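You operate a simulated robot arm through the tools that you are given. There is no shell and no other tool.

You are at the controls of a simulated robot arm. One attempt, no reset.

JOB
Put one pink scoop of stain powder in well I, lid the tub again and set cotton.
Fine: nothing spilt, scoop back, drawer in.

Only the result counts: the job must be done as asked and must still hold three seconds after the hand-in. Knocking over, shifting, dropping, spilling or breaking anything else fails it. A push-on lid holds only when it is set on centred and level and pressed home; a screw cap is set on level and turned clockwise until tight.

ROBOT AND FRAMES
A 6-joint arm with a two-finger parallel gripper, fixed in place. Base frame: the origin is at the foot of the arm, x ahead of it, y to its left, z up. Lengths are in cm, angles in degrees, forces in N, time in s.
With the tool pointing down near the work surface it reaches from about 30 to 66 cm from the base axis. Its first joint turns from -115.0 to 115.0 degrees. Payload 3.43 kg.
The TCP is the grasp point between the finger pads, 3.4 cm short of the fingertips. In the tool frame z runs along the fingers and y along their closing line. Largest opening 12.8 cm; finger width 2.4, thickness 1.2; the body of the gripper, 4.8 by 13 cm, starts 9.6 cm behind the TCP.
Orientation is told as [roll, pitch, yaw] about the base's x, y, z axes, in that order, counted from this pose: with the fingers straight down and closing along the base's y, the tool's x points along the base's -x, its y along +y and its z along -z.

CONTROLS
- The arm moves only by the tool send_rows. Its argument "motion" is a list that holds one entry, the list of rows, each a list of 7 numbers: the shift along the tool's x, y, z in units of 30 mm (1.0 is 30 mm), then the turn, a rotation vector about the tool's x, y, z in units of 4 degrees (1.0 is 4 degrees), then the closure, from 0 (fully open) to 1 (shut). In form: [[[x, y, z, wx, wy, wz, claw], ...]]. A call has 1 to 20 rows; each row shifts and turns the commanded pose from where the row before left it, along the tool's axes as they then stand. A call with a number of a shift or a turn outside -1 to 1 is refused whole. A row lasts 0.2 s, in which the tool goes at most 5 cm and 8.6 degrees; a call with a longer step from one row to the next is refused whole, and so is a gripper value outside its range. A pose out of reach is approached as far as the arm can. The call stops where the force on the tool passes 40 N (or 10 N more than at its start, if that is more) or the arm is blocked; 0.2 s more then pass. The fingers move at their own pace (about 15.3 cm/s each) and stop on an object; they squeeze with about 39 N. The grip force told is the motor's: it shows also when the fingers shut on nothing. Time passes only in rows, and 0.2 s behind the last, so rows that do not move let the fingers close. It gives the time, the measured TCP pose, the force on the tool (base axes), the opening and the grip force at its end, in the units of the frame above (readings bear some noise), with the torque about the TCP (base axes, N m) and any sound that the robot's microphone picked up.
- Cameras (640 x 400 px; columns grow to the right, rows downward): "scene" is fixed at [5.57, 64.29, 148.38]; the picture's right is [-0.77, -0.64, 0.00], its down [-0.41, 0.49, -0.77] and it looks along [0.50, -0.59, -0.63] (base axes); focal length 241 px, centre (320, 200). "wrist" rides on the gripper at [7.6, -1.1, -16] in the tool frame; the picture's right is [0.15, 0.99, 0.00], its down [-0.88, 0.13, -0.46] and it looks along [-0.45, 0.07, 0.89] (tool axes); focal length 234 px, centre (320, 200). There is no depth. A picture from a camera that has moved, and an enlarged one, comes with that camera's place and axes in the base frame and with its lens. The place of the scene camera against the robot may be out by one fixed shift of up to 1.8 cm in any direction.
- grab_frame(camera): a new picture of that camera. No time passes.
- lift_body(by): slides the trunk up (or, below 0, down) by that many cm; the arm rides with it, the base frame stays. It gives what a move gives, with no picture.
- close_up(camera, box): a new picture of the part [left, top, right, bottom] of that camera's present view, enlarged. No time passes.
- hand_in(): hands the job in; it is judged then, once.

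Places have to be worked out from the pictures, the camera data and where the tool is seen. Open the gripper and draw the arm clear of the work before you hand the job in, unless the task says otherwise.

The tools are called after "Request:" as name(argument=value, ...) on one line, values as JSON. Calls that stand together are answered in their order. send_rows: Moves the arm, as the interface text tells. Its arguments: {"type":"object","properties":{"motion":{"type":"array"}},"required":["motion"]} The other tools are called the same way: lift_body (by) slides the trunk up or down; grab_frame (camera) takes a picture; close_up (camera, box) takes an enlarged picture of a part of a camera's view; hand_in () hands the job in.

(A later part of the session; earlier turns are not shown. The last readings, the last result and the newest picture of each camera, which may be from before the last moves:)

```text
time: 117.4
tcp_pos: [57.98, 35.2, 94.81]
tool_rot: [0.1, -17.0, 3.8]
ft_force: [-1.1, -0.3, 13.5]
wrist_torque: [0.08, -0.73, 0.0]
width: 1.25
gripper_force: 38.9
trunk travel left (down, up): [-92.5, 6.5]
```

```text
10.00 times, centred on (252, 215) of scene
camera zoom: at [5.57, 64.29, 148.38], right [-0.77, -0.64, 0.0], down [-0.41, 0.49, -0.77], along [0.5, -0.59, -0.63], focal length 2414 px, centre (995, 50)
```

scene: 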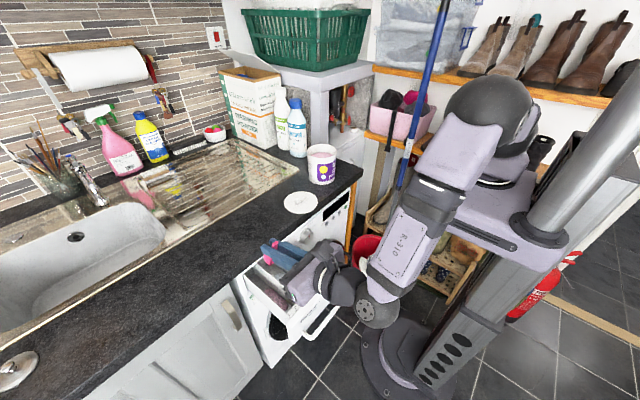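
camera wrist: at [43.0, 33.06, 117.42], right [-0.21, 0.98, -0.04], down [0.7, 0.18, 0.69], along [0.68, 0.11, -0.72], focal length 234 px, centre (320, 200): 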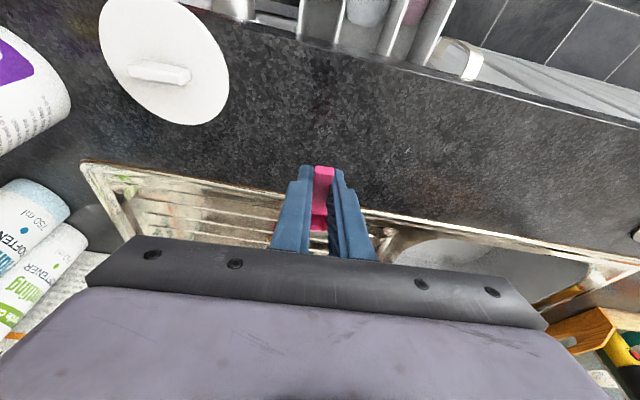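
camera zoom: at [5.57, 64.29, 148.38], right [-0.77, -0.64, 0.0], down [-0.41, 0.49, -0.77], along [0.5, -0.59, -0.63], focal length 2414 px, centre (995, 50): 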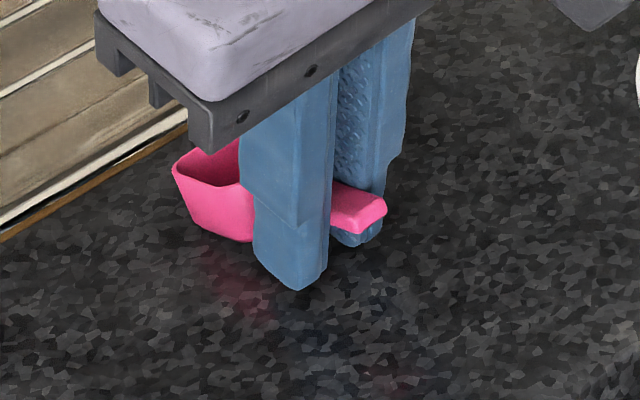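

The bowl's front bottom edge is on the worktop (13 N). I'll ease off slightly, then roll the scoop flatter about that edge by about 7° until the fingertips nearly touch.

Request:
send_rows(motion=[[[-0.02, 0, -0.07, 0, 0, 0, 1], [0.05, 0, 0.038, 0, -0.44, 0, 1], [0.05, 0, 0.038, 0, -0.44, 0, 1], [0.05, 0, 0.038, 0, -0.44, 0, 1], [0.05, 0, 0.038, 0, -0.44, 0, 1]]])

Request:
close_up(camera="scene", box=[230, 195, 275, 235])

Request:
close_up(camera="wrist", box=[260, 100, 380, 250])

```text
time: 118.6
tcp_pos: [57.54, 35.15, 94.71]
tool_rot: [0.3, -24.2, 3.7]
ft_force: [-2.4, -2.3, 27.4]
wrist_torque: [-0.28, -0.01, -0.26]
width: 1.25
gripper_force: 39.1
trunk travel left (down, up): [-92.5, 6.5]
```

```text
10.00 times, centred on (252, 215) of scene
camera zoom: at [5.57, 64.29, 148.38], right [-0.77, -0.64, 0.0], down [-0.41, 0.49, -0.77], along [0.5, -0.59, -0.63], focal length 2414 px, centre (995, 50)
```

zoom: 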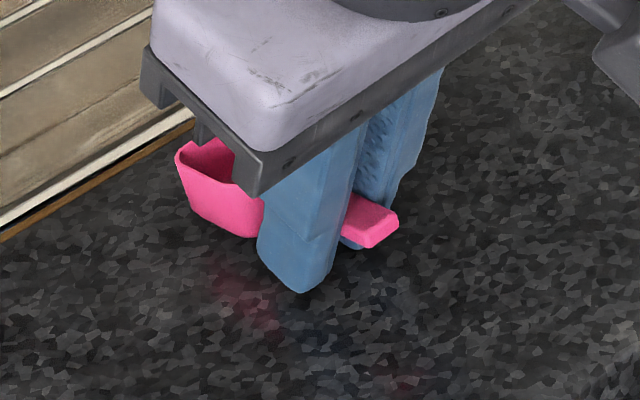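

```text
2.67 times, centred on (320, 175) of wrist
camera zoom: at [44.22, 33.07, 106.08], right [-0.2, 0.98, -0.06], down [0.61, 0.17, 0.78], along [0.77, 0.12, -0.63], focal length 624 px, centre (320, 267)
```

zoom: 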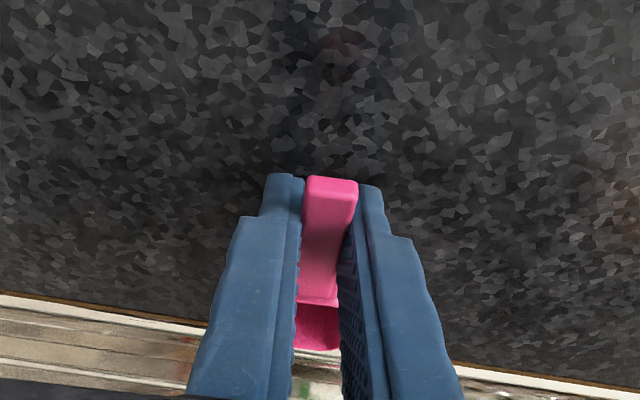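

Now the fingertips are what touches (27 N, no torque) and the scoop is nearly flat, its bowl within a few millimetres of the worktop. I'll ease up 0.2 cm and open the fingers gently.

Request:
send_rows(motion=[[[-0.027, 0, -0.061, 0, 0, 0, 1], [0, 0, 0, 0, 0, 0, 0.9], [0, 0, 0, 0, 0, 0, 0.87], [0, 0, 0, 0, 0, 0, 0.82], [0, 0, 0, 0, 0, 0, 0.78], [0, 0, 0, 0, 0, 0, 0.74]]])

Request:
close_up(camera="scene", box=[230, 195, 275, 235])

Request:
close_up(camera="wrist", box=[260, 100, 380, 250])

```text
time: 120.0
tcp_pos: [57.55, 35.45, 94.56]
tool_rot: [0.2, -24.2, 3.8]
ft_force: [-5.6, 14.2, 20.2]
wrist_torque: [0.16, 0.12, -0.02]
width: 2.52
gripper_force: 0.1
trunk travel left (down, up): [-92.5, 6.5]
```

```text
10.00 times, centred on (252, 215) of scene
camera zoom: at [5.57, 64.29, 148.38], right [-0.77, -0.64, 0.0], down [-0.41, 0.49, -0.77], along [0.5, -0.59, -0.63], focal length 2414 px, centre (995, 50)
```

zoom: 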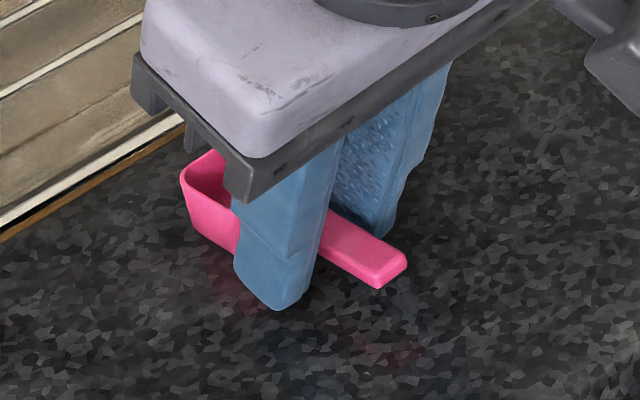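

```text
2.67 times, centred on (320, 175) of wrist
camera zoom: at [44.18, 33.38, 106.11], right [-0.2, 0.98, -0.06], down [0.61, 0.17, 0.78], along [0.77, 0.12, -0.63], focal length 624 px, centre (320, 267)
```

zoom: 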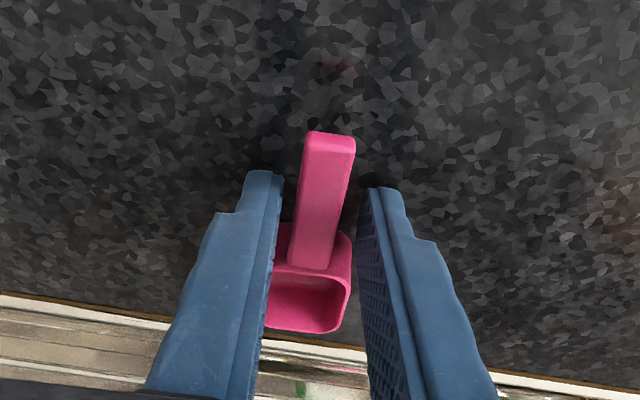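

The scoop sits flat on the worktop near its original place. Withdrawing the fingers back along the tool axis.

Request:
send_rows(motion=[[[0.03, 0, -0.1, 0, 0, 0, 0.74], [0.03, 0, -0.2, 0, 0, 0, 0.74], [0, 0, -0.4, 0, 0, 0, 0.74], [0, 0, -0.7, 0, 0, 0, 0.74], [0, 0, -0.8, 0, 0, 0, 0.74], [0, 0, -0.8, 0, 0, 0, 0.74], [0, 0, -0.8, 0, 0, 0, 0.74]]])

Request:
close_up(camera="scene", box=[230, 195, 280, 235])

Request:
grab_frame(camera="wrist")

```text
time: 121.6
tcp_pos: [52.9, 35.03, 104.53]
tool_rot: [0.0, -23.6, 3.7]
ft_force: [-0.1, -0.1, 0.4]
wrist_torque: [0.0, -0.03, 0.01]
width: 3.33
gripper_force: 0.0
trunk travel left (down, up): [-92.5, 6.5]
```

```text
10.00 times, centred on (255, 215) of scene
camera zoom: at [5.57, 64.29, 148.38], right [-0.77, -0.64, 0.0], down [-0.41, 0.49, -0.77], along [0.5, -0.59, -0.63], focal length 2414 px, centre (970, 50)
```

zoom: 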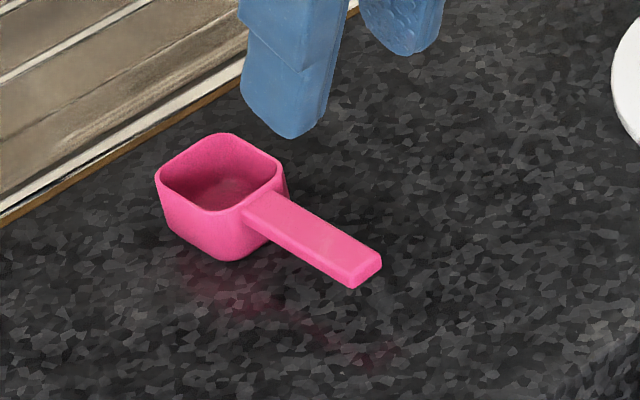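

```text
taken
camera wrist: at [39.66, 33.0, 116.15], right [-0.2, 0.98, -0.06], down [0.61, 0.17, 0.77], along [0.76, 0.12, -0.63], focal length 234 px, centre (320, 200)
```

wrist: 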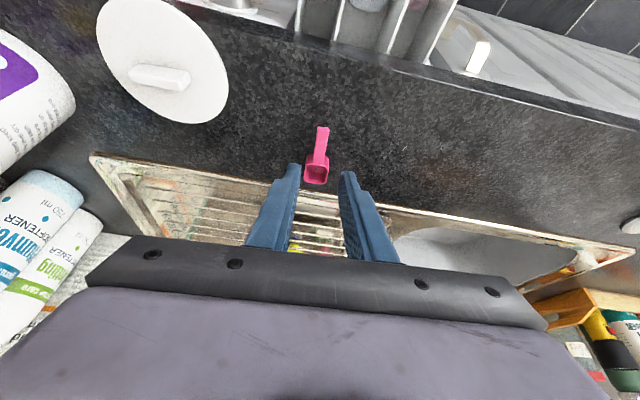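

The scoop stands flat, and its picture position matches the original one almost exactly. Next the lid: bring the tool vertical and yaw to −87°.

Request:
send_rows(motion=[[[0, 0, -0.3, 0, 0.98, 0, 0.68], [0, 0, -0.3, 0, 0.98, 0, 0.68], [0, 0, 0, 0, 0.98, 0, 0.68], [0, 0, 0, 0, 0.98, 0, 0.68], [0, 0, 0, 0, 0.98, 0, 0.68], [0, 0, 0, 0, 1, 0, 0.68], [0, 0, 0, 0, 0, 1, 0.68], [0, 0, 0, 0, 0, 1, 0.68], [0, 0, 0, 0, 0, 1, 0.68], [0, 0, 0, 0, 0, 1, 0.68], [0, 0, 0, 0, 0, 1, 0.68], [0, 0, 0, 0, 0, 1, 0.68], [0, 0, 0, 0, 0, 1, 0.68], [0, 0, 0, 0, 0, 1, 0.68], [0, 0, 0, 0, 0, 1, 0.68], [0, 0, 0, 0, 0, 1, 0.68], [0, 0, 0, 0, 0, 1, 0.68], [0, 0, 0, 0, 0, 1, 0.68], [0, 0, 0, 0, 0, 1, 0.68], [0, 0, 0, 0, 0, 1, 0.68]]])

Request:
send_rows(motion=[[[0, 0, 0, 0, 0, 1, 0.68], [0, 0, 0, 0, 0, 1, 0.68], [0, 0, 0, 0, 0, 1, 0.68], [0, 0, 0, 0, 0, 1, 0.68], [0, 0, 0, 0, 0, 1, 0.68], [0, 0, 0, 0, 0, 1, 0.68], [0, 0, 0, 0, 0, 1, 0.68], [0, 0, 0, 0, 0, 1, 0.68], [0, 0, 0, 0, 0, 0.7, 0.68]]])

Request:
grab_frame(camera="wrist")

```text
time: 125.8
tcp_pos: [52.31, 34.86, 106.18]
tool_rot: [0.2, -0.1, -52.2]
ft_force: [-0.5, -0.2, 0.4]
wrist_torque: [-0.01, -0.01, -0.01]
width: 4.11
gripper_force: 0.0
trunk travel left (down, up): [-92.5, 6.5]
```

```text
time: 127.8
tcp_pos: [52.23, 34.79, 106.31]
tool_rot: [0.1, 0.0, -87.0]
ft_force: [0.3, -0.5, -0.4]
wrist_torque: [0.03, -0.01, -0.02]
width: 4.12
gripper_force: 0.1
trunk travel left (down, up): [-92.5, 6.5]
```

```text
taken
camera wrist: at [50.67, 42.32, 122.29], right [0.98, 0.2, 0.0], down [0.17, -0.87, 0.46], along [0.09, -0.45, -0.89], focal length 234 px, centre (320, 200)
```

wrist: 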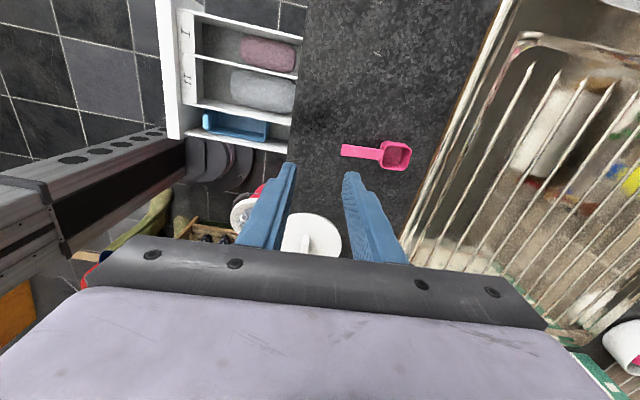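

Let me check the scoop bowl once more while moving above the lid.

Request:
close_up(camera="wrist", box=[335, 125, 425, 185])

Request:
close_up(camera="wrist", box=[155, 0, 305, 160])

Request:
send_rows(motion=[[[-0.782, 0, 0, 0, 0, 0, 0.68], [-0.782, 0, 0, 0, 0, 0, 0.68], [-0.782, 0, 0, 0, 0, 0, 0.68], [-0.782, 0, 0, 0, 0, 0, 0.68], [-0.782, 0, 0, 0, 0, 0, 0.68], [-0.782, 0, 0.2, 0, 0, 0, 0.68], [-0.782, 0, 0.4, 0, 0, 0, 0.68], [0, 0, 0.6, 0, 0, 0, 0.68], [0, 0, 0.4, 0, 0, 0, 0.68]]])

Request:
close_up(camera="wrist", box=[240, 100, 400, 220])

```text
6.67 times, centred on (380, 155) of wrist
camera zoom: at [50.67, 42.32, 122.29], right [0.98, 0.2, 0.0], down [0.17, -0.87, 0.46], along [0.09, -0.45, -0.89], focal length 1561 px, centre (-80, 500)
```

zoom: 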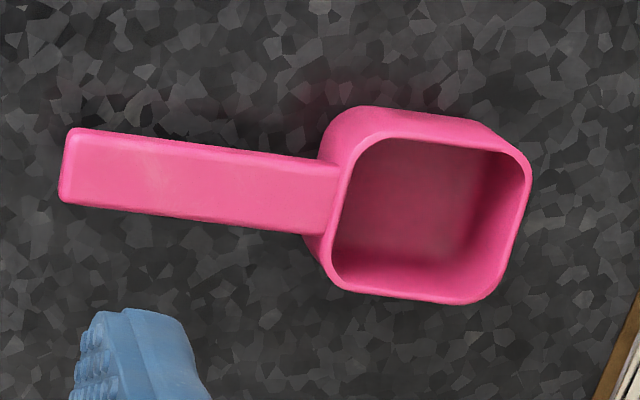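

```text
2.50 times, centred on (230, 80) of wrist
camera zoom: at [50.67, 42.32, 122.29], right [0.98, 0.2, 0.0], down [0.17, -0.87, 0.46], along [0.09, -0.45, -0.89], focal length 585 px, centre (545, 500)
```

zoom: 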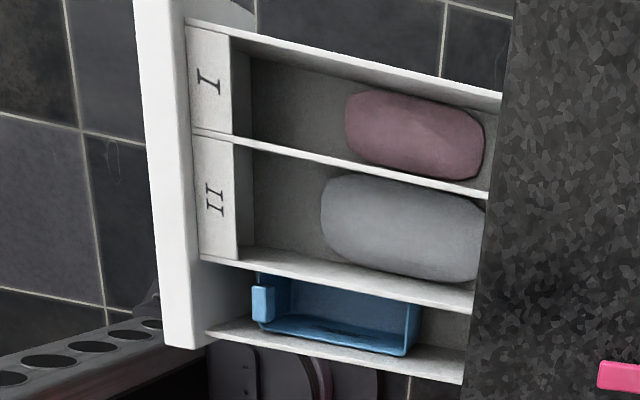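

```text
time: 129.8
tcp_pos: [53.33, 18.4, 101.55]
tool_rot: [0.1, 0.1, -87.1]
ft_force: [0.0, -0.9, 0.2]
wrist_torque: [-0.01, -0.01, 0.01]
width: 4.08
gripper_force: 0.0
trunk travel left (down, up): [-92.5, 6.5]
```

```text
3.33 times, centred on (320, 160) of wrist
camera zoom: at [51.64, 25.81, 117.51], right [0.98, 0.2, 0.0], down [0.18, -0.87, 0.46], along [0.09, -0.45, -0.89], focal length 781 px, centre (320, 333)
```

zoom: 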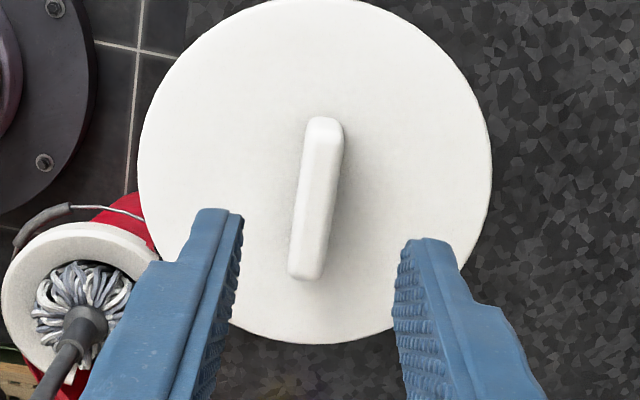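

Scoop clean and well I holds the powder neatly. Now descending onto the lid's bar to the same height as when I released it, then closing.

Request:
send_rows(motion=[[[0, -0.06, 0.6, 0, 0, 0, 0.68], [0, 0, 0.6, 0, 0, 0, 0.68], [0, 0, 0.4, 0, 0, 0, 0.68], [0, 0, 0.2, 0, 0, 0, 0.68], [0, 0, 0.13, 0, 0, 0, 0.68], [0, 0, 0, 0, 0, 0, 0.85], [0, 0, 0, 0, 0, 0, 1], [0, 0, 0, 0, 0, 0, 1], [0, 0, 0, 0, 0, 0, 1]]])

Request:
close_up(camera="wrist", box=[240, 100, 400, 220])

Request:
close_up(camera="scene", box=[270, 170, 330, 220])

```text
time: 131.8
tcp_pos: [52.93, 18.37, 95.6]
tool_rot: [0.1, -0.1, -86.9]
ft_force: [0.3, -0.3, 0.0]
wrist_torque: [0.03, 0.0, -0.02]
width: 1.05
gripper_force: 39.0
trunk travel left (down, up): [-92.5, 6.5]
```

```text
3.33 times, centred on (320, 160) of wrist
camera zoom: at [51.48, 25.88, 111.65], right [0.98, 0.2, 0.0], down [0.18, -0.87, 0.46], along [0.09, -0.45, -0.89], focal length 781 px, centre (320, 333)
```

zoom: 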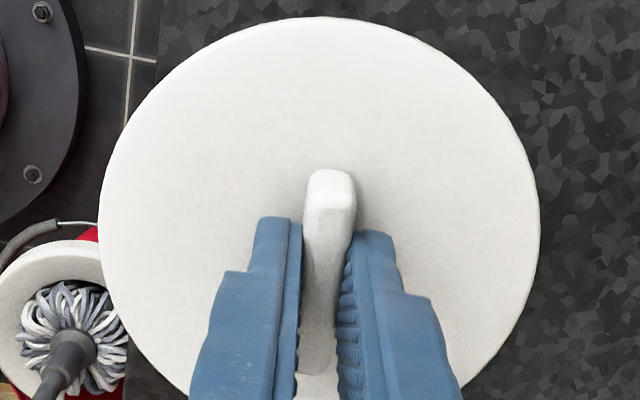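

```text
8.00 times, centred on (300, 195) of scene
camera zoom: at [5.57, 64.29, 148.38], right [-0.77, -0.64, 0.0], down [-0.41, 0.49, -0.77], along [0.5, -0.59, -0.63], focal length 1932 px, centre (480, 240)
```

zoom: 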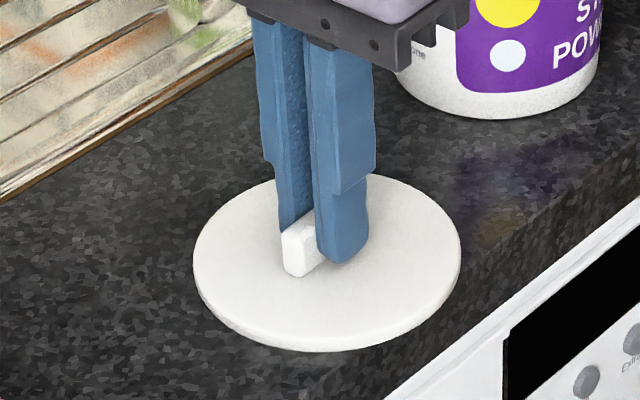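

The lid is gripped exactly as before. Lifting it and carrying it over the tub to the recorded position (57.57, 1.05).

Request:
send_rows(motion=[[[0, 0, -0.3, 0, 0, 0, 1], [0, 0, -0.6, 0, 0, 0, 1], [0, 0, -0.9, 0, 0, 0, 1], [0, 0, -0.9, 0, 0, 0, 1], [0, 0, -0.9, 0, 0, 0, 1], [0, 0, -0.9, 0, 0, 0, 1], [0, 0, -0.9, 0, 0, 0, 1], [-0.4, 0.083, 0, 0, 0, 0, 1], [-0.8, 0.165, 0, 0, 0, 0, 1], [-0.837, 0.173, 0, 0, 0, 0, 1], [-0.837, 0.173, 0, 0, 0, 0, 1], [-0.837, 0.173, 0, 0, 0, 0, 1], [-0.837, 0.173, 0, 0, 0, 0, 1], [-0.837, 0.173, 0, 0, 0, 0, 1], [-0.472, 0.096, 0, 0, 0, 0, 1]]])

Request:
close_up(camera="scene", box=[290, 110, 360, 190])

Request:
close_up(camera="wrist", box=[240, 100, 400, 220])

```text
time: 135.0
tcp_pos: [57.63, 1.06, 111.8]
tool_rot: [0.1, 0.0, -87.0]
ft_force: [-0.3, -0.3, -0.1]
wrist_torque: [-0.01, 0.0, 0.02]
width: 1.04
gripper_force: 38.9
trunk travel left (down, up): [-92.5, 6.5]
```

```text
5.00 times, centred on (325, 150) of scene
camera zoom: at [5.57, 64.29, 148.38], right [-0.77, -0.64, 0.0], down [-0.41, 0.49, -0.77], along [0.5, -0.59, -0.63], focal length 1207 px, centre (295, 450)
```

zoom: 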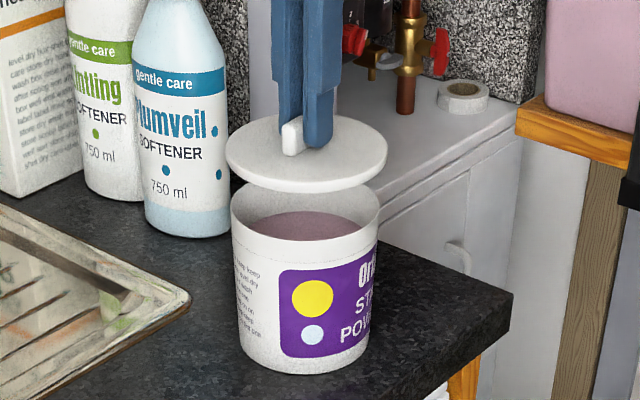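

```text
3.33 times, centred on (320, 160) of wrist
camera zoom: at [55.98, 8.48, 127.85], right [0.98, 0.2, 0.0], down [0.18, -0.87, 0.46], along [0.09, -0.45, -0.89], focal length 781 px, centre (320, 333)
```

zoom: 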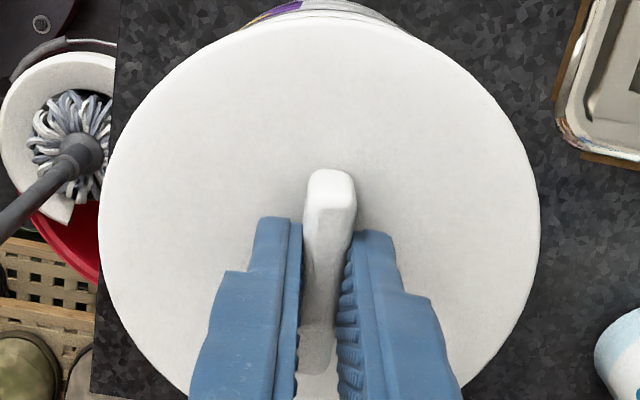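

The tub is exactly where it was (same pixels as before), and the lid hangs centred above it. Lowering onto the rim.

Request:
send_rows(motion=[[[0, 0, 0.4, 0, 0, 0, 1], [0, 0, 0.4, 0, 0, 0, 1], [0, 0, 0.2, 0, 0, 0, 1], [0, 0, 0.1, 0, 0, 0, 1], [0, 0, 0.08, 0, 0, 0, 1]]])

Request:
close_up(camera="scene", box=[300, 125, 350, 175])

```text
time: 136.2
tcp_pos: [57.45, 0.93, 108.45]
tool_rot: [0.1, 0.0, -87.1]
ft_force: [-1.0, -0.4, -1.0]
wrist_torque: [-0.02, 0.01, 0.02]
width: 1.04
gripper_force: 38.6
trunk travel left (down, up): [-92.5, 6.5]
```

```text
8.00 times, centred on (325, 150) of scene
camera zoom: at [5.57, 64.29, 148.38], right [-0.77, -0.64, 0.0], down [-0.41, 0.49, -0.77], along [0.5, -0.59, -0.63], focal length 1932 px, centre (280, 600)
```

zoom: 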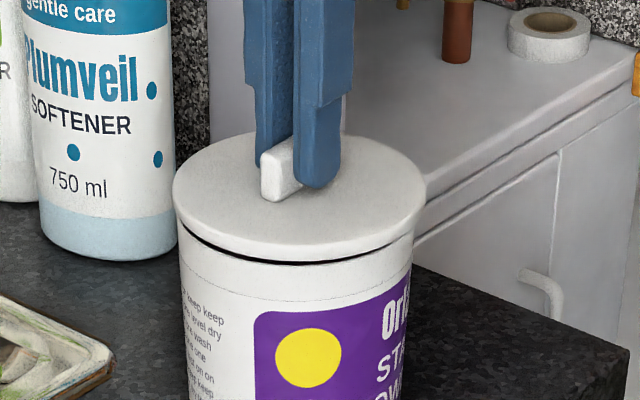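

A thin, even gap remains. Continuing down in small steps until it seats.

Request:
send_rows(motion=[[[0, 0, 0.07, 0, 0, 0, 1], [0, 0, 0.07, 0, 0, 0, 1], [0, 0, 0.07, 0, 0, 0, 1], [0, 0, 0.05, 0, 0, 0, 1]]])

Request:
close_up(camera="scene", box=[300, 125, 350, 175])

```text
time: 137.2
tcp_pos: [57.42, 1.08, 107.84]
tool_rot: [0.4, -0.1, -87.0]
ft_force: [1.0, -0.3, 15.0]
wrist_torque: [-0.05, 0.17, 0.01]
width: 1.05
gripper_force: 38.9
trunk travel left (down, up): [-92.5, 6.5]
```

```text
8.00 times, centred on (325, 150) of scene
camera zoom: at [5.57, 64.29, 148.38], right [-0.77, -0.64, 0.0], down [-0.41, 0.49, -0.77], along [0.5, -0.59, -0.63], focal length 1932 px, centre (280, 600)
```

zoom: 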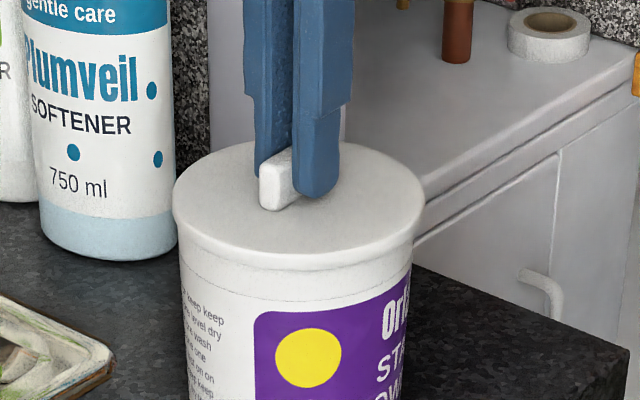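

Seated with 15 N. Pressing further for the click.

Request:
send_rows(motion=[[[0, 0, 0.04, 0, 0, 0, 1], [0, 0, 0.04, 0, 0, 0, 1], [0, 0, 0.04, 0, 0, 0, 1], [0, 0, 0, 0, 0, 0, 1]]])

Request:
close_up(camera="scene", box=[300, 125, 350, 175])

```text
time: 138.2
tcp_pos: [57.52, 1.07, 107.76]
tool_rot: [0.7, -0.1, -87.0]
ft_force: [2.2, -0.4, 36.8]
wrist_torque: [0.05, 0.28, -0.03]
width: 1.04
gripper_force: 38.7
trunk travel left (down, up): [-92.5, 6.5]
```

```text
8.00 times, centred on (325, 150) of scene
camera zoom: at [5.57, 64.29, 148.38], right [-0.77, -0.64, 0.0], down [-0.41, 0.49, -0.77], along [0.5, -0.59, -0.63], focal length 1932 px, centre (280, 600)
```

zoom: 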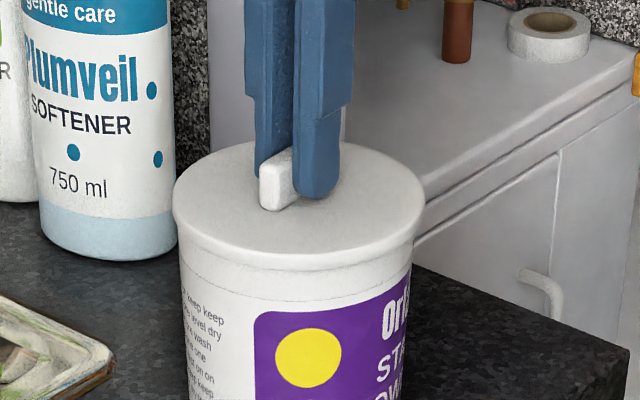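

36.8 N and no click heard yet. Comparing against the original closed look with the same crop as before.

Request:
close_up(camera="scene", box=[300, 120, 350, 170])

Request:
close_up(camera="scene", box=[300, 120, 350, 190])

```text
8.00 times, centred on (325, 145) of scene
camera zoom: at [5.57, 64.29, 148.38], right [-0.77, -0.64, 0.0], down [-0.41, 0.49, -0.77], along [0.5, -0.59, -0.63], focal length 1932 px, centre (280, 640)
```

zoom: 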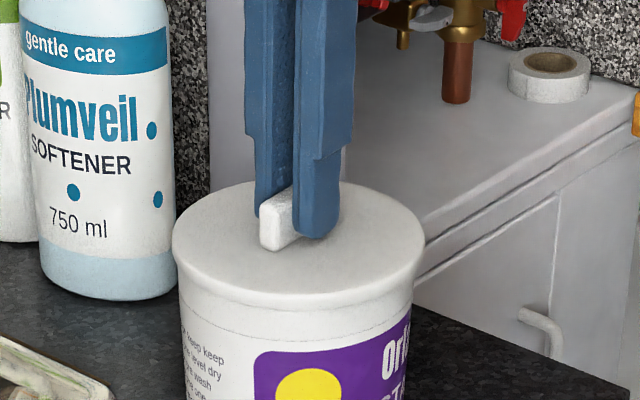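

```text
5.71 times, centred on (325, 155) of scene
camera zoom: at [5.57, 64.29, 148.38], right [-0.77, -0.64, 0.0], down [-0.41, 0.49, -0.77], along [0.5, -0.59, -0.63], focal length 1380 px, centre (291, 457)
```

zoom: 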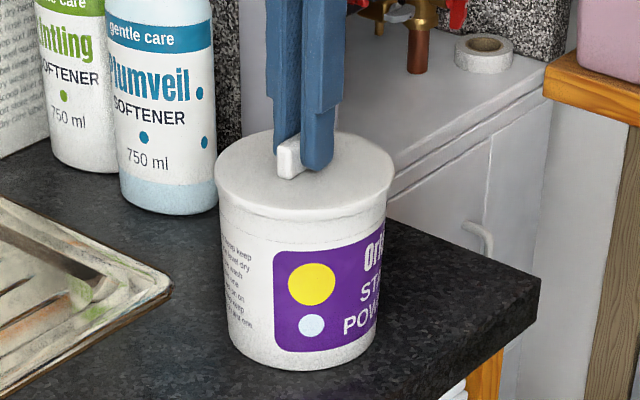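

It looks seated but I heard no click. I'll press progressively harder in small steps.

Request:
send_rows(motion=[[[0, 0, 0.04, 0, 0, 0, 1], [0, 0, 0.04, 0, 0, 0, 1], [0, 0, 0, 0, 0, 0, 1]]])

Request:
close_up(camera="scene", box=[300, 120, 350, 170])

```text
time: 139.0
tcp_pos: [57.44, 1.06, 107.62]
tool_rot: [0.9, 0.0, -87.1]
ft_force: [0.0, -1.0, 39.7]
wrist_torque: [-0.14, 0.44, -0.02]
width: 1.0
gripper_force: 38.6
trunk travel left (down, up): [-92.5, 6.5]
```

```text
8.00 times, centred on (325, 145) of scene
camera zoom: at [5.57, 64.29, 148.38], right [-0.77, -0.64, 0.0], down [-0.41, 0.49, -0.77], along [0.5, -0.59, -0.63], focal length 1932 px, centre (280, 640)
```

zoom: 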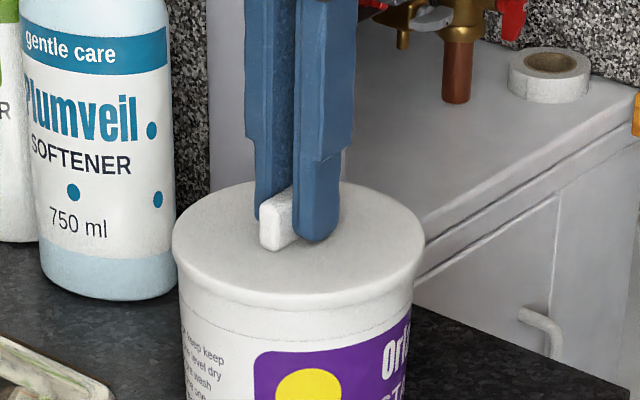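

I'll compare the lid-to-tub alignment from the wrist camera with the view I had when I first gripped the closed lid.

Request:
close_up(camera="wrist", box=[240, 100, 400, 220])

Request:
close_up(camera="scene", box=[308, 138, 342, 172])

```text
3.33 times, centred on (320, 160) of wrist
camera zoom: at [55.68, 8.54, 123.63], right [0.98, 0.2, 0.02], down [0.17, -0.87, 0.46], along [0.1, -0.45, -0.89], focal length 781 px, centre (320, 333)
```

zoom: 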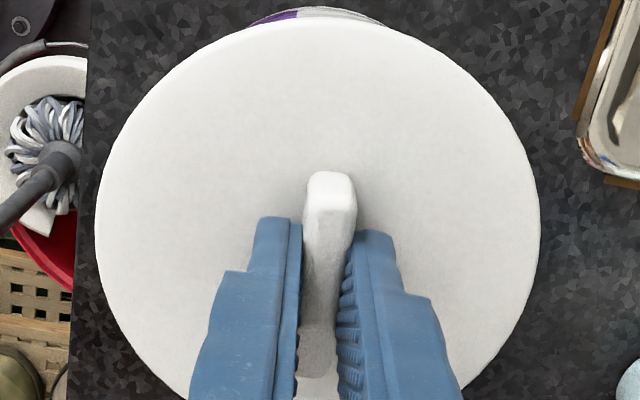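

```text
11.76 times, centred on (325, 155) of scene
camera zoom: at [5.57, 64.29, 148.38], right [-0.77, -0.64, 0.0], down [-0.41, 0.49, -0.77], along [0.5, -0.59, -0.63], focal length 2840 px, centre (261, 729)
```

zoom: 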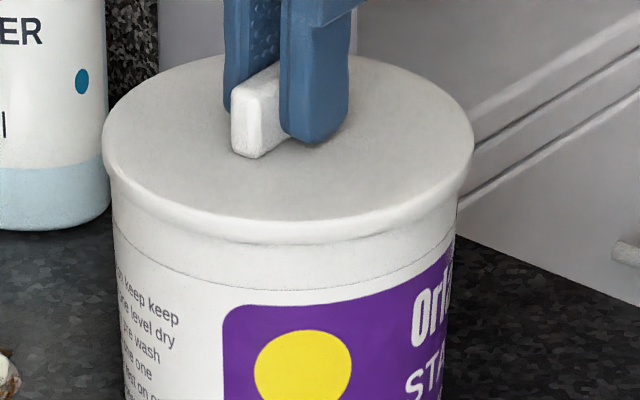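

Alignment matches the original. To test whether it's latched I'll release the pressure and pull up very slightly, reading the force.

Request:
send_rows(motion=[[[0, 0, -0.1, 0, 0, 0, 1], [0, 0, -0.1, 0, 0, 0, 1], [0, 0, -0.06, 0, 0, 0, 1], [0, 0, 0, 0, 0, 0, 1]]])

Request:
send_rows(motion=[[[0, 0, -0.05, 0, 0, 0, 1], [0, 0, 0, 0, 0, 0, 1]]])

Request:
close_up(camera="scene", box=[308, 138, 342, 172])

```text
time: 140.0
tcp_pos: [57.61, 1.12, 107.65]
tool_rot: [0.0, -0.1, -87.0]
ft_force: [3.6, 2.1, 6.4]
wrist_torque: [-0.01, -0.14, 0.03]
width: 1.05
gripper_force: 38.4
trunk travel left (down, up): [-92.5, 6.5]
```

```text
time: 140.6
tcp_pos: [57.39, 1.06, 107.84]
tool_rot: [-0.2, 0.0, -86.9]
ft_force: [0.5, 1.0, 0.2]
wrist_torque: [-0.01, -0.02, -0.02]
width: 1.04
gripper_force: 39.3
trunk travel left (down, up): [-92.5, 6.5]
```

```text
11.76 times, centred on (325, 155) of scene
camera zoom: at [5.57, 64.29, 148.38], right [-0.77, -0.64, 0.0], down [-0.41, 0.49, -0.77], along [0.5, -0.59, -0.63], focal length 2840 px, centre (261, 729)
```

zoom: 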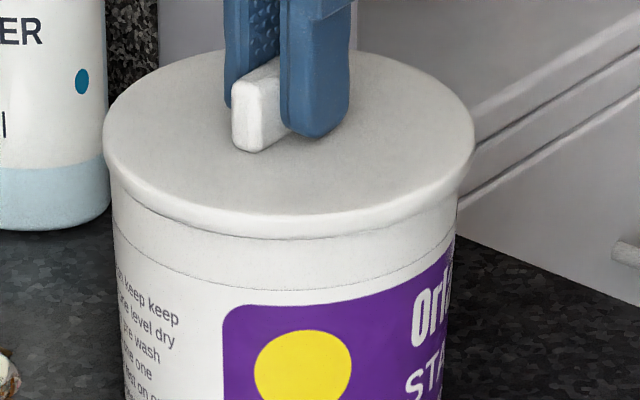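

The lid came up with the fingers, so it is resting but not latched. I'll let go, then press centrally on top of the bar with closed fingers so the lid can level itself.

Request:
send_rows(motion=[[[0, 0, 0.05, 0, 0, 0, 1], [0, 0, 0, 0, 0, 0, 0.85], [0, 0, 0, 0, 0, 0, 0.72], [0, 0, -0.2, 0, 0, 0, 0.68], [0, 0, -0.4, 0, 0, 0, 0.68], [0, 0, -0.5, 0, 0, 0, 0.68], [0, 0, 0, 0, 0, 0, 1], [0, 0, 0, 0, 0, 0, 1], [0, 0, 0, 0, 0, 0, 1]]])

Request:
close_up(camera="scene", box=[300, 120, 350, 170])

Request:
close_up(camera="wrist", box=[240, 100, 400, 220])

```text
time: 142.6
tcp_pos: [57.44, 1.24, 110.96]
tool_rot: [0.1, -0.1, -87.0]
ft_force: [0.8, -0.1, 0.4]
wrist_torque: [-0.01, -0.02, -0.03]
width: 0.0
gripper_force: 33.2
trunk travel left (down, up): [-92.5, 6.5]
heard: snap
```

```text
8.00 times, centred on (325, 145) of scene
camera zoom: at [5.57, 64.29, 148.38], right [-0.77, -0.64, 0.0], down [-0.41, 0.49, -0.77], along [0.5, -0.59, -0.63], focal length 1932 px, centre (280, 640)
```

zoom: 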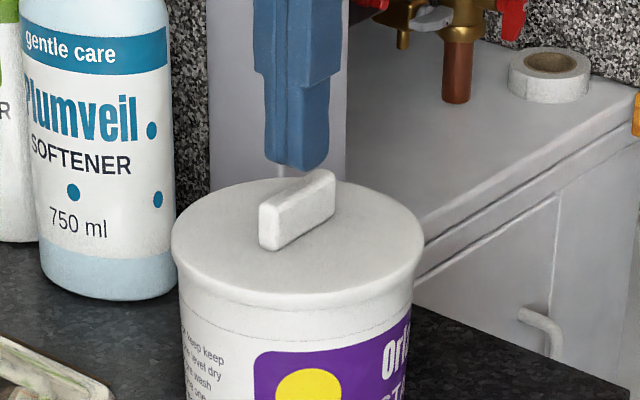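

```text
3.33 times, centred on (320, 160) of wrist
camera zoom: at [55.88, 8.63, 127.01], right [0.98, 0.2, 0.0], down [0.18, -0.87, 0.46], along [0.09, -0.45, -0.89], focal length 781 px, centre (320, 333)
```

zoom: 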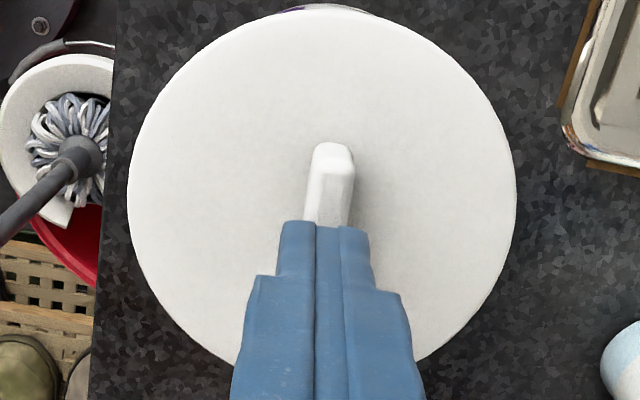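

A "snap" was heard as I released it — likely the lid latching. I'll still press on the bar's top with closed fingers to make sure it's home.

Request:
send_rows(motion=[[[-0.08, 0.02, 0.3, 0, 0, 0, 1], [0, 0, 0.2, 0, 0, 0, 1], [0, 0, 0.1, 0, 0, 0, 1], [0, 0, 0.07, 0, 0, 0, 1], [0, 0, 0.07, 0, 0, 0, 1]]])

Request:
close_up(camera="scene", box=[300, 120, 350, 170])

```text
time: 143.7
tcp_pos: [57.61, 0.81, 109.85]
tool_rot: [1.2, 0.0, -86.8]
ft_force: [-9.7, 0.7, 18.6]
wrist_torque: [0.03, 0.39, -0.01]
width: 0.02
gripper_force: 33.1
trunk travel left (down, up): [-92.5, 6.5]
stopped in row 5: the force on the tool passed its limit at 42 N (the readings are from after the stop); the commanded pose is now the measured one
```

```text
8.00 times, centred on (325, 145) of scene
camera zoom: at [5.57, 64.29, 148.38], right [-0.77, -0.64, 0.0], down [-0.41, 0.49, -0.77], along [0.5, -0.59, -0.63], focal length 1932 px, centre (280, 640)
```

zoom: 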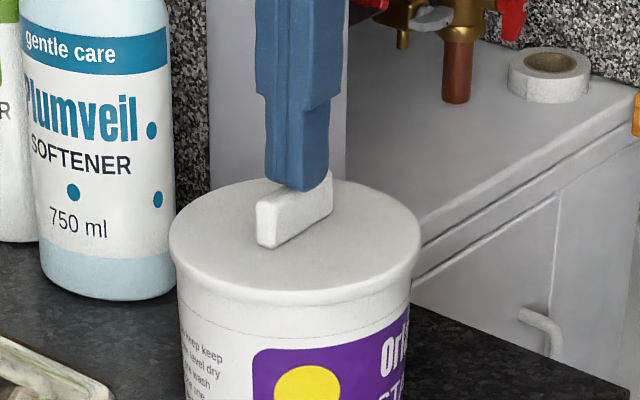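

Contact on the bar top reached 42 N and stopped. Backing straight off and checking the lid and tub.

Request:
send_rows(motion=[[[0, 0, -0.1, 0, 0, 0, 1], [0, 0, -0.3, 0, 0, 0, 1], [0, 0, -0.6, 0, 0, 0, 1], [0, 0, -0.8, 0, 0, 0, 1]]])

Request:
close_up(camera="scene", box=[300, 120, 350, 170])

Request:
close_up(camera="scene", box=[290, 110, 360, 190])

Request:
close_up(camera="wrist", box=[240, 100, 400, 220])

```text
time: 144.7
tcp_pos: [57.73, 0.89, 114.73]
tool_rot: [0.7, -0.1, -87.0]
ft_force: [-0.2, 0.1, 0.7]
wrist_torque: [-0.01, -0.02, -0.01]
width: 0.0
gripper_force: 33.1
trunk travel left (down, up): [-92.5, 6.5]
```

```text
8.00 times, centred on (325, 145) of scene
camera zoom: at [5.57, 64.29, 148.38], right [-0.77, -0.64, 0.0], down [-0.41, 0.49, -0.77], along [0.5, -0.59, -0.63], focal length 1932 px, centre (280, 640)
```

zoom: 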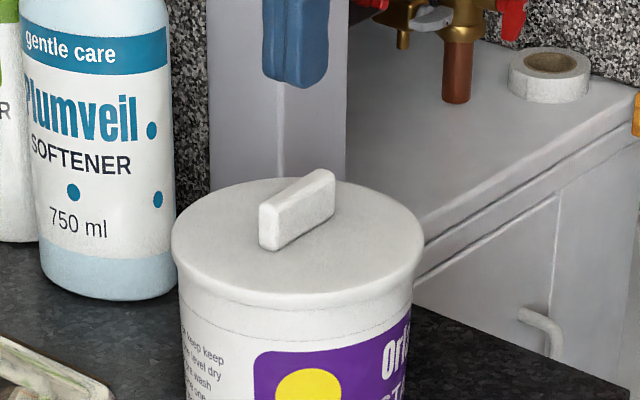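

```text
5.00 times, centred on (325, 150) of scene
camera zoom: at [5.57, 64.29, 148.38], right [-0.77, -0.64, 0.0], down [-0.41, 0.49, -0.77], along [0.5, -0.59, -0.63], focal length 1207 px, centre (295, 450)
```

zoom: 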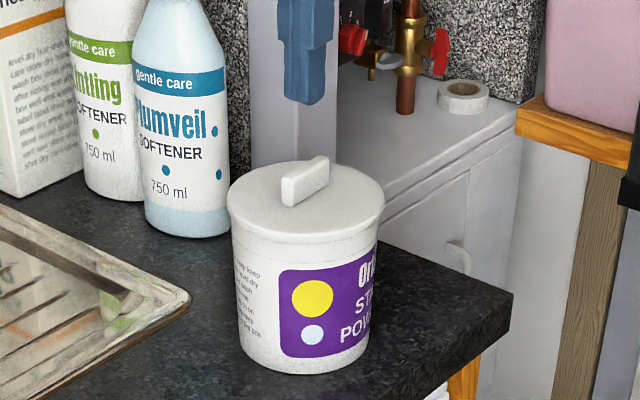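

```text
3.33 times, centred on (320, 160) of wrist
camera zoom: at [56.03, 8.32, 130.78], right [0.98, 0.2, 0.01], down [0.17, -0.87, 0.46], along [0.1, -0.45, -0.89], focal length 781 px, centre (320, 333)
```

zoom: 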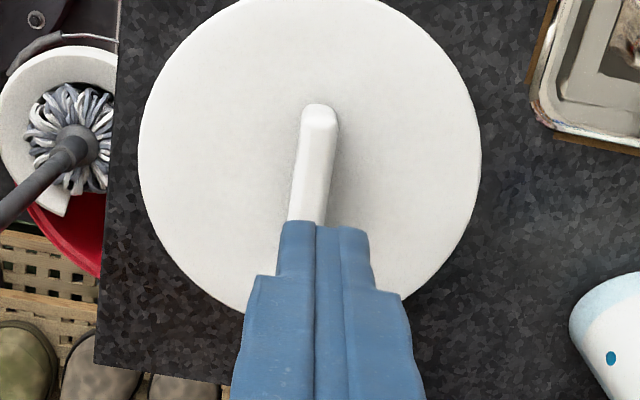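

The tub is back at its original pixels with the lid level. One more same-crop comparison with the very first picture of the closed tub.

Request:
close_up(camera="scene", box=[220, 130, 380, 230])

Request:
close_up(camera="scene", box=[290, 215, 360, 260])

Request:
close_up(camera="scene", box=[220, 220, 380, 320])

```text
4.00 times, centred on (300, 180) of scene
camera zoom: at [5.57, 64.29, 148.38], right [-0.77, -0.64, 0.0], down [-0.41, 0.49, -0.77], along [0.5, -0.59, -0.63], focal length 966 px, centre (400, 280)
```

zoom: 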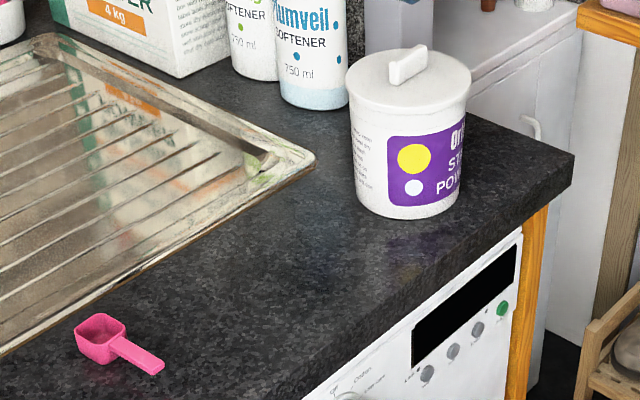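

```text
8.89 times, centred on (325, 238) of scene
camera zoom: at [5.57, 64.29, 148.38], right [-0.77, -0.64, 0.0], down [-0.41, 0.49, -0.77], along [0.5, -0.59, -0.63], focal length 2146 px, centre (276, -133)
```

zoom: 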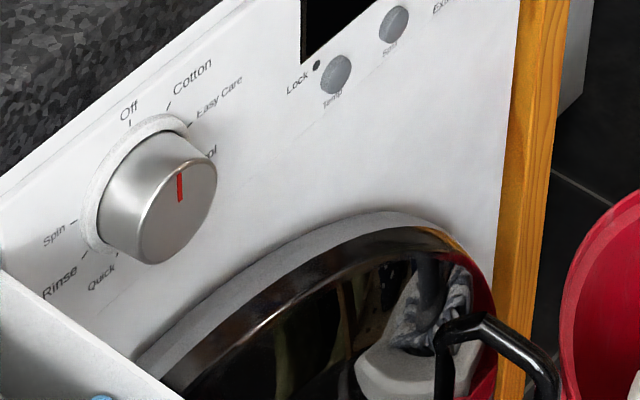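

```text
4.00 times, centred on (300, 270) of scene
camera zoom: at [5.57, 64.29, 148.38], right [-0.77, -0.64, 0.0], down [-0.41, 0.49, -0.77], along [0.5, -0.59, -0.63], focal length 966 px, centre (400, -80)
```

zoom: 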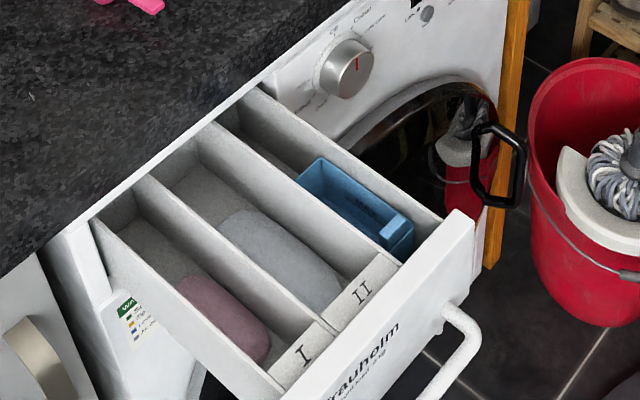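

Tub, lid and scoop now look the same as in the very first pictures. Next the drawer and the dial: I'll retreat to open space in front of the machine and turn back to yaw 0.

Request:
send_rows(motion=[[[0.676, -0.8, -0.1, 0, 0, 0, 1], [0.676, -0.8, 0, 0, 0, 0, 1], [0.676, -0.8, 0, 0, 0, 0, 1], [0.676, -0.8, 0, 0, 0, 0, 1], [0.676, -0.8, 0, 0, 0, 0, 1], [0.676, -0.8, 0, 0, 0, 0, 1], [0.676, -0.8, 0, 0, 0, 0, 1], [0.676, -0.8, 0, 0, 0, 0, 1], [0.676, -0.8, 0, 0, 0, 0, 1], [0.676, -0.8, 0, 0, 0, 0, 1]]])

Request:
send_rows(motion=[[[0, 0, 0, 0, 0, -1, 1], [0, 0, 0, 0, 0, -1, 1], [0, 0, 0, 0, 0, -1, 1], [0, 0, 0, 0, 0, -1, 1], [0, 0, 0, 0, 0, -1, 1], [0, 0, 0, 0, 0, -1, 1], [0, 0, 0, 0, 0, -1, 1], [0, 0, 0, 0, 0, -1, 1], [0, 0, 0, 0, 0, -1, 1], [0, 0, 0, 0, 0, -1, 1], [0, 0, 0, 0, 0, -1, 1], [0, 0, 0, 0, 0, -1, 1], [0, 0, 0, 0, 0, -1, 1], [0, 0, 0, 0, 0, -1, 1], [0, 0, 0, 0, 0, -1, 1], [0, 0, 0, 0, 0, -1, 1], [0, 0, 0, 0, 0, -1, 1], [0, 0, 0, 0, 0, -1, 1], [0, 0, 0, 0, 0, -1, 1], [0, 0, 0, 0, 0, -1, 1]]])

Request:
send_rows(motion=[[[0, 0, 0, 0, 0, -1, 1], [0, 0, 0, 0, 0, -0.75, 1], [0.3, 0, 0, 0, 0, 0, 1], [0.3, 0, 0, 0, 0, 0, 1]]])

Request:
grab_frame(camera="scene")

Request:
grab_frame(camera="wrist")

```text
time: 146.9
tcp_pos: [32.72, 19.7, 114.89]
tool_rot: [1.0, 0.0, -87.1]
ft_force: [0.0, 0.2, -0.1]
wrist_torque: [-0.02, 0.0, 0.01]
width: 0.01
gripper_force: 33.1
trunk travel left (down, up): [-92.5, 6.5]
```

```text
time: 151.1
tcp_pos: [32.75, 19.89, 114.83]
tool_rot: [0.1, -0.8, -6.8]
ft_force: [0.0, 0.3, -0.3]
wrist_torque: [0.0, 0.0, 0.02]
width: 0.0
gripper_force: 33.1
trunk travel left (down, up): [-92.5, 6.5]
```

```text
time: 152.1
tcp_pos: [31.0, 19.86, 114.82]
tool_rot: [0.1, -0.8, 0.1]
ft_force: [0.3, -1.2, 0.3]
wrist_torque: [-0.02, 0.01, -0.02]
width: 0.0
gripper_force: 33.0
trunk travel left (down, up): [-92.5, 6.5]
```

```text
taken
```

scene: 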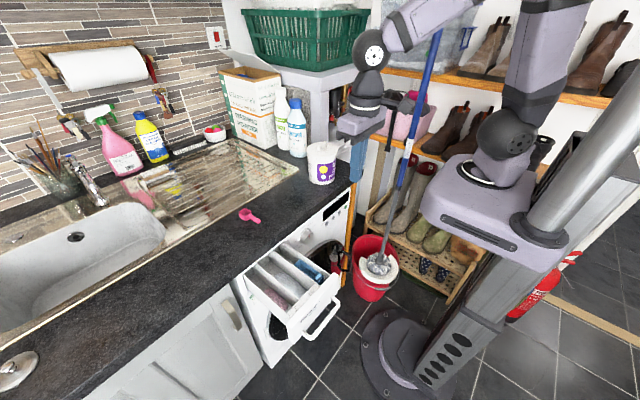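

```text
taken
camera wrist: at [23.19, 18.58, 130.64], right [-0.15, 0.99, 0.0], down [0.87, 0.13, 0.47], along [0.46, 0.07, -0.88], focal length 234 px, centre (320, 200)
```

wrist: 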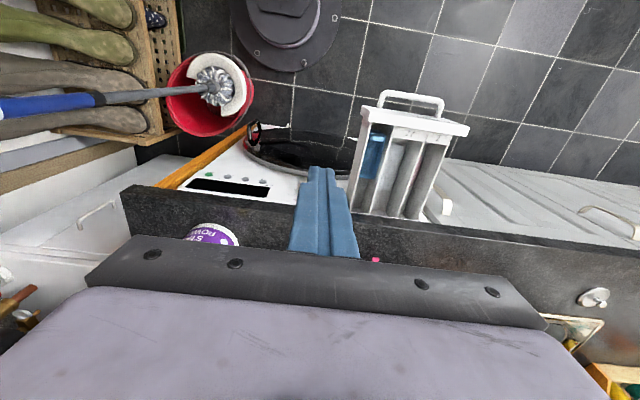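

Clear space here. I'll raise the trunk 6 cm so the arm has more room to fold for low, horizontal work in front of the machine.

Request:
lift_body(by=6)

Request:
send_rows(motion=[[[0, 0, 0.8, 0, 0, 0, 1], [0, 0, 0.9, 0, 0, 0, 1], [0, 0, 0.9, 0, 0, 0, 1], [0, 0, 0.9, 0, 0, 0, 1], [0, 0, 0.9, 0, 0, 0, 1], [0, 0, 0.9, 0, 0, 0, 1], [0, 0, 0.9, 0, 0, 0, 1], [0, 0, 0.9, 0, 0, 0, 1], [0, 0, 0.9, 0, 0, 0, 1]]])

Request:
grab_frame(camera="scene")

Request:
grab_frame(camera="wrist")

```text
time: 153.1
tcp_pos: [31.14, 19.89, 120.8]
tool_rot: [0.1, -0.8, 0.0]
ft_force: [-0.2, 0.4, -0.1]
wrist_torque: [0.02, 0.02, 0.01]
width: 0.0
gripper_force: 33.0
trunk travel left (down, up): [-98.5, 0.5]
```

```text
time: 155.1
tcp_pos: [31.43, 19.85, 96.69]
tool_rot: [0.2, -0.8, 0.0]
ft_force: [-0.1, 0.4, 0.1]
wrist_torque: [-0.01, 0.03, 0.01]
width: 0.01
gripper_force: 32.7
trunk travel left (down, up): [-98.5, 0.5]
```

```text
taken
```

scene: 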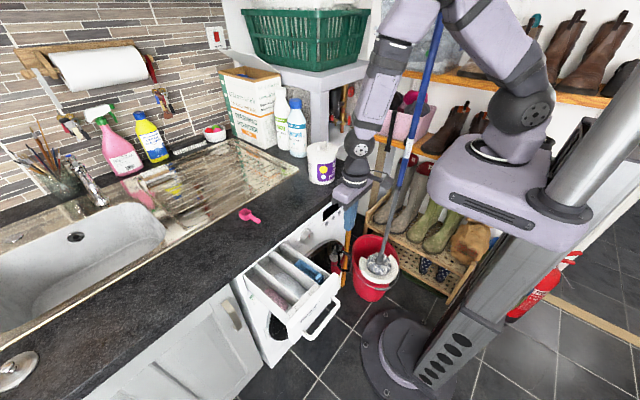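

```text
taken
camera wrist: at [23.6, 18.65, 112.61], right [-0.15, 0.99, 0.0], down [0.87, 0.13, 0.47], along [0.46, 0.07, -0.88], focal length 234 px, centre (320, 200)
```

wrist: 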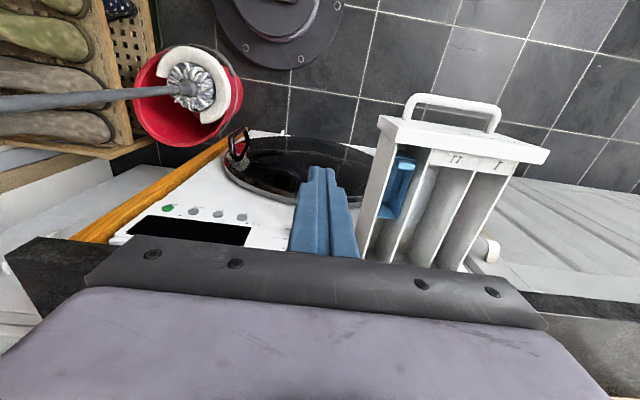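

Now pitching the tool forward by 44° to look at the panel and dial.

Request:
send_rows(motion=[[[0, 0, 0.3, 0, -1, 0, 1], [0, 0, 0.3, 0, -1, 0, 1], [0, 0, 0.3, 0, -1, 0, 1], [0, 0, 0, 0, -1, 0, 1], [0, 0, 0, 0, -1, 0, 1], [0, 0, 0, 0, -1, 0, 1], [0, 0, 0, 0, -1, 0, 1], [0, 0, 0, 0, -1, 0, 1], [0, 0, 0, 0, -1, 0, 1], [0, 0, 0, 0, -1, 0, 1], [0, 0, 0, 0, -1, 0, 1]]])

Request:
grab_frame(camera="wrist")

Request:
grab_frame(camera="scene")

```text
time: 157.5
tcp_pos: [33.32, 19.31, 97.73]
tool_rot: [-5.8, -30.4, 2.2]
ft_force: [0.7, -0.3, 0.1]
wrist_torque: [-0.02, -0.02, -0.01]
width: 0.02
gripper_force: 33.0
out of reach, approached as far as the arm can: row 1, 2, 3, 4, 6, 8, 10, 11
trunk travel left (down, up): [-98.5, 0.5]
```

```text
taken
camera wrist: at [18.56, 19.18, 107.79], right [-0.11, 0.98, -0.16], down [0.53, 0.2, 0.83], along [0.84, 0.01, -0.54], focal length 234 px, centre (320, 200)
```

wrist: 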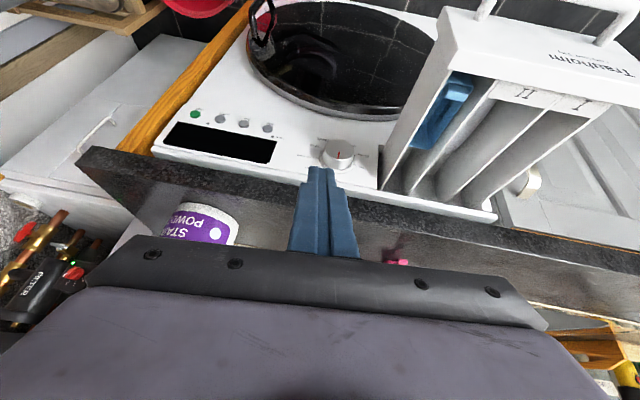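

```text
taken
```

scene: 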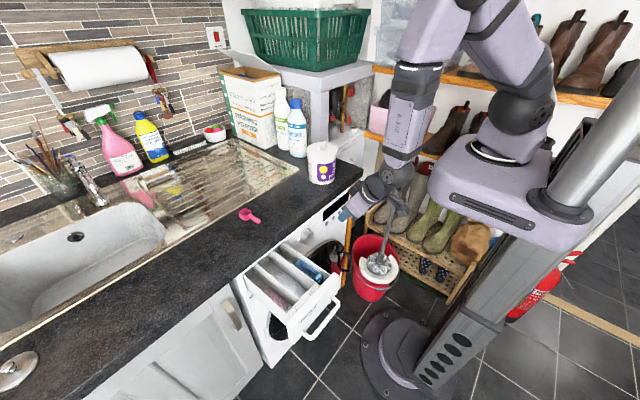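

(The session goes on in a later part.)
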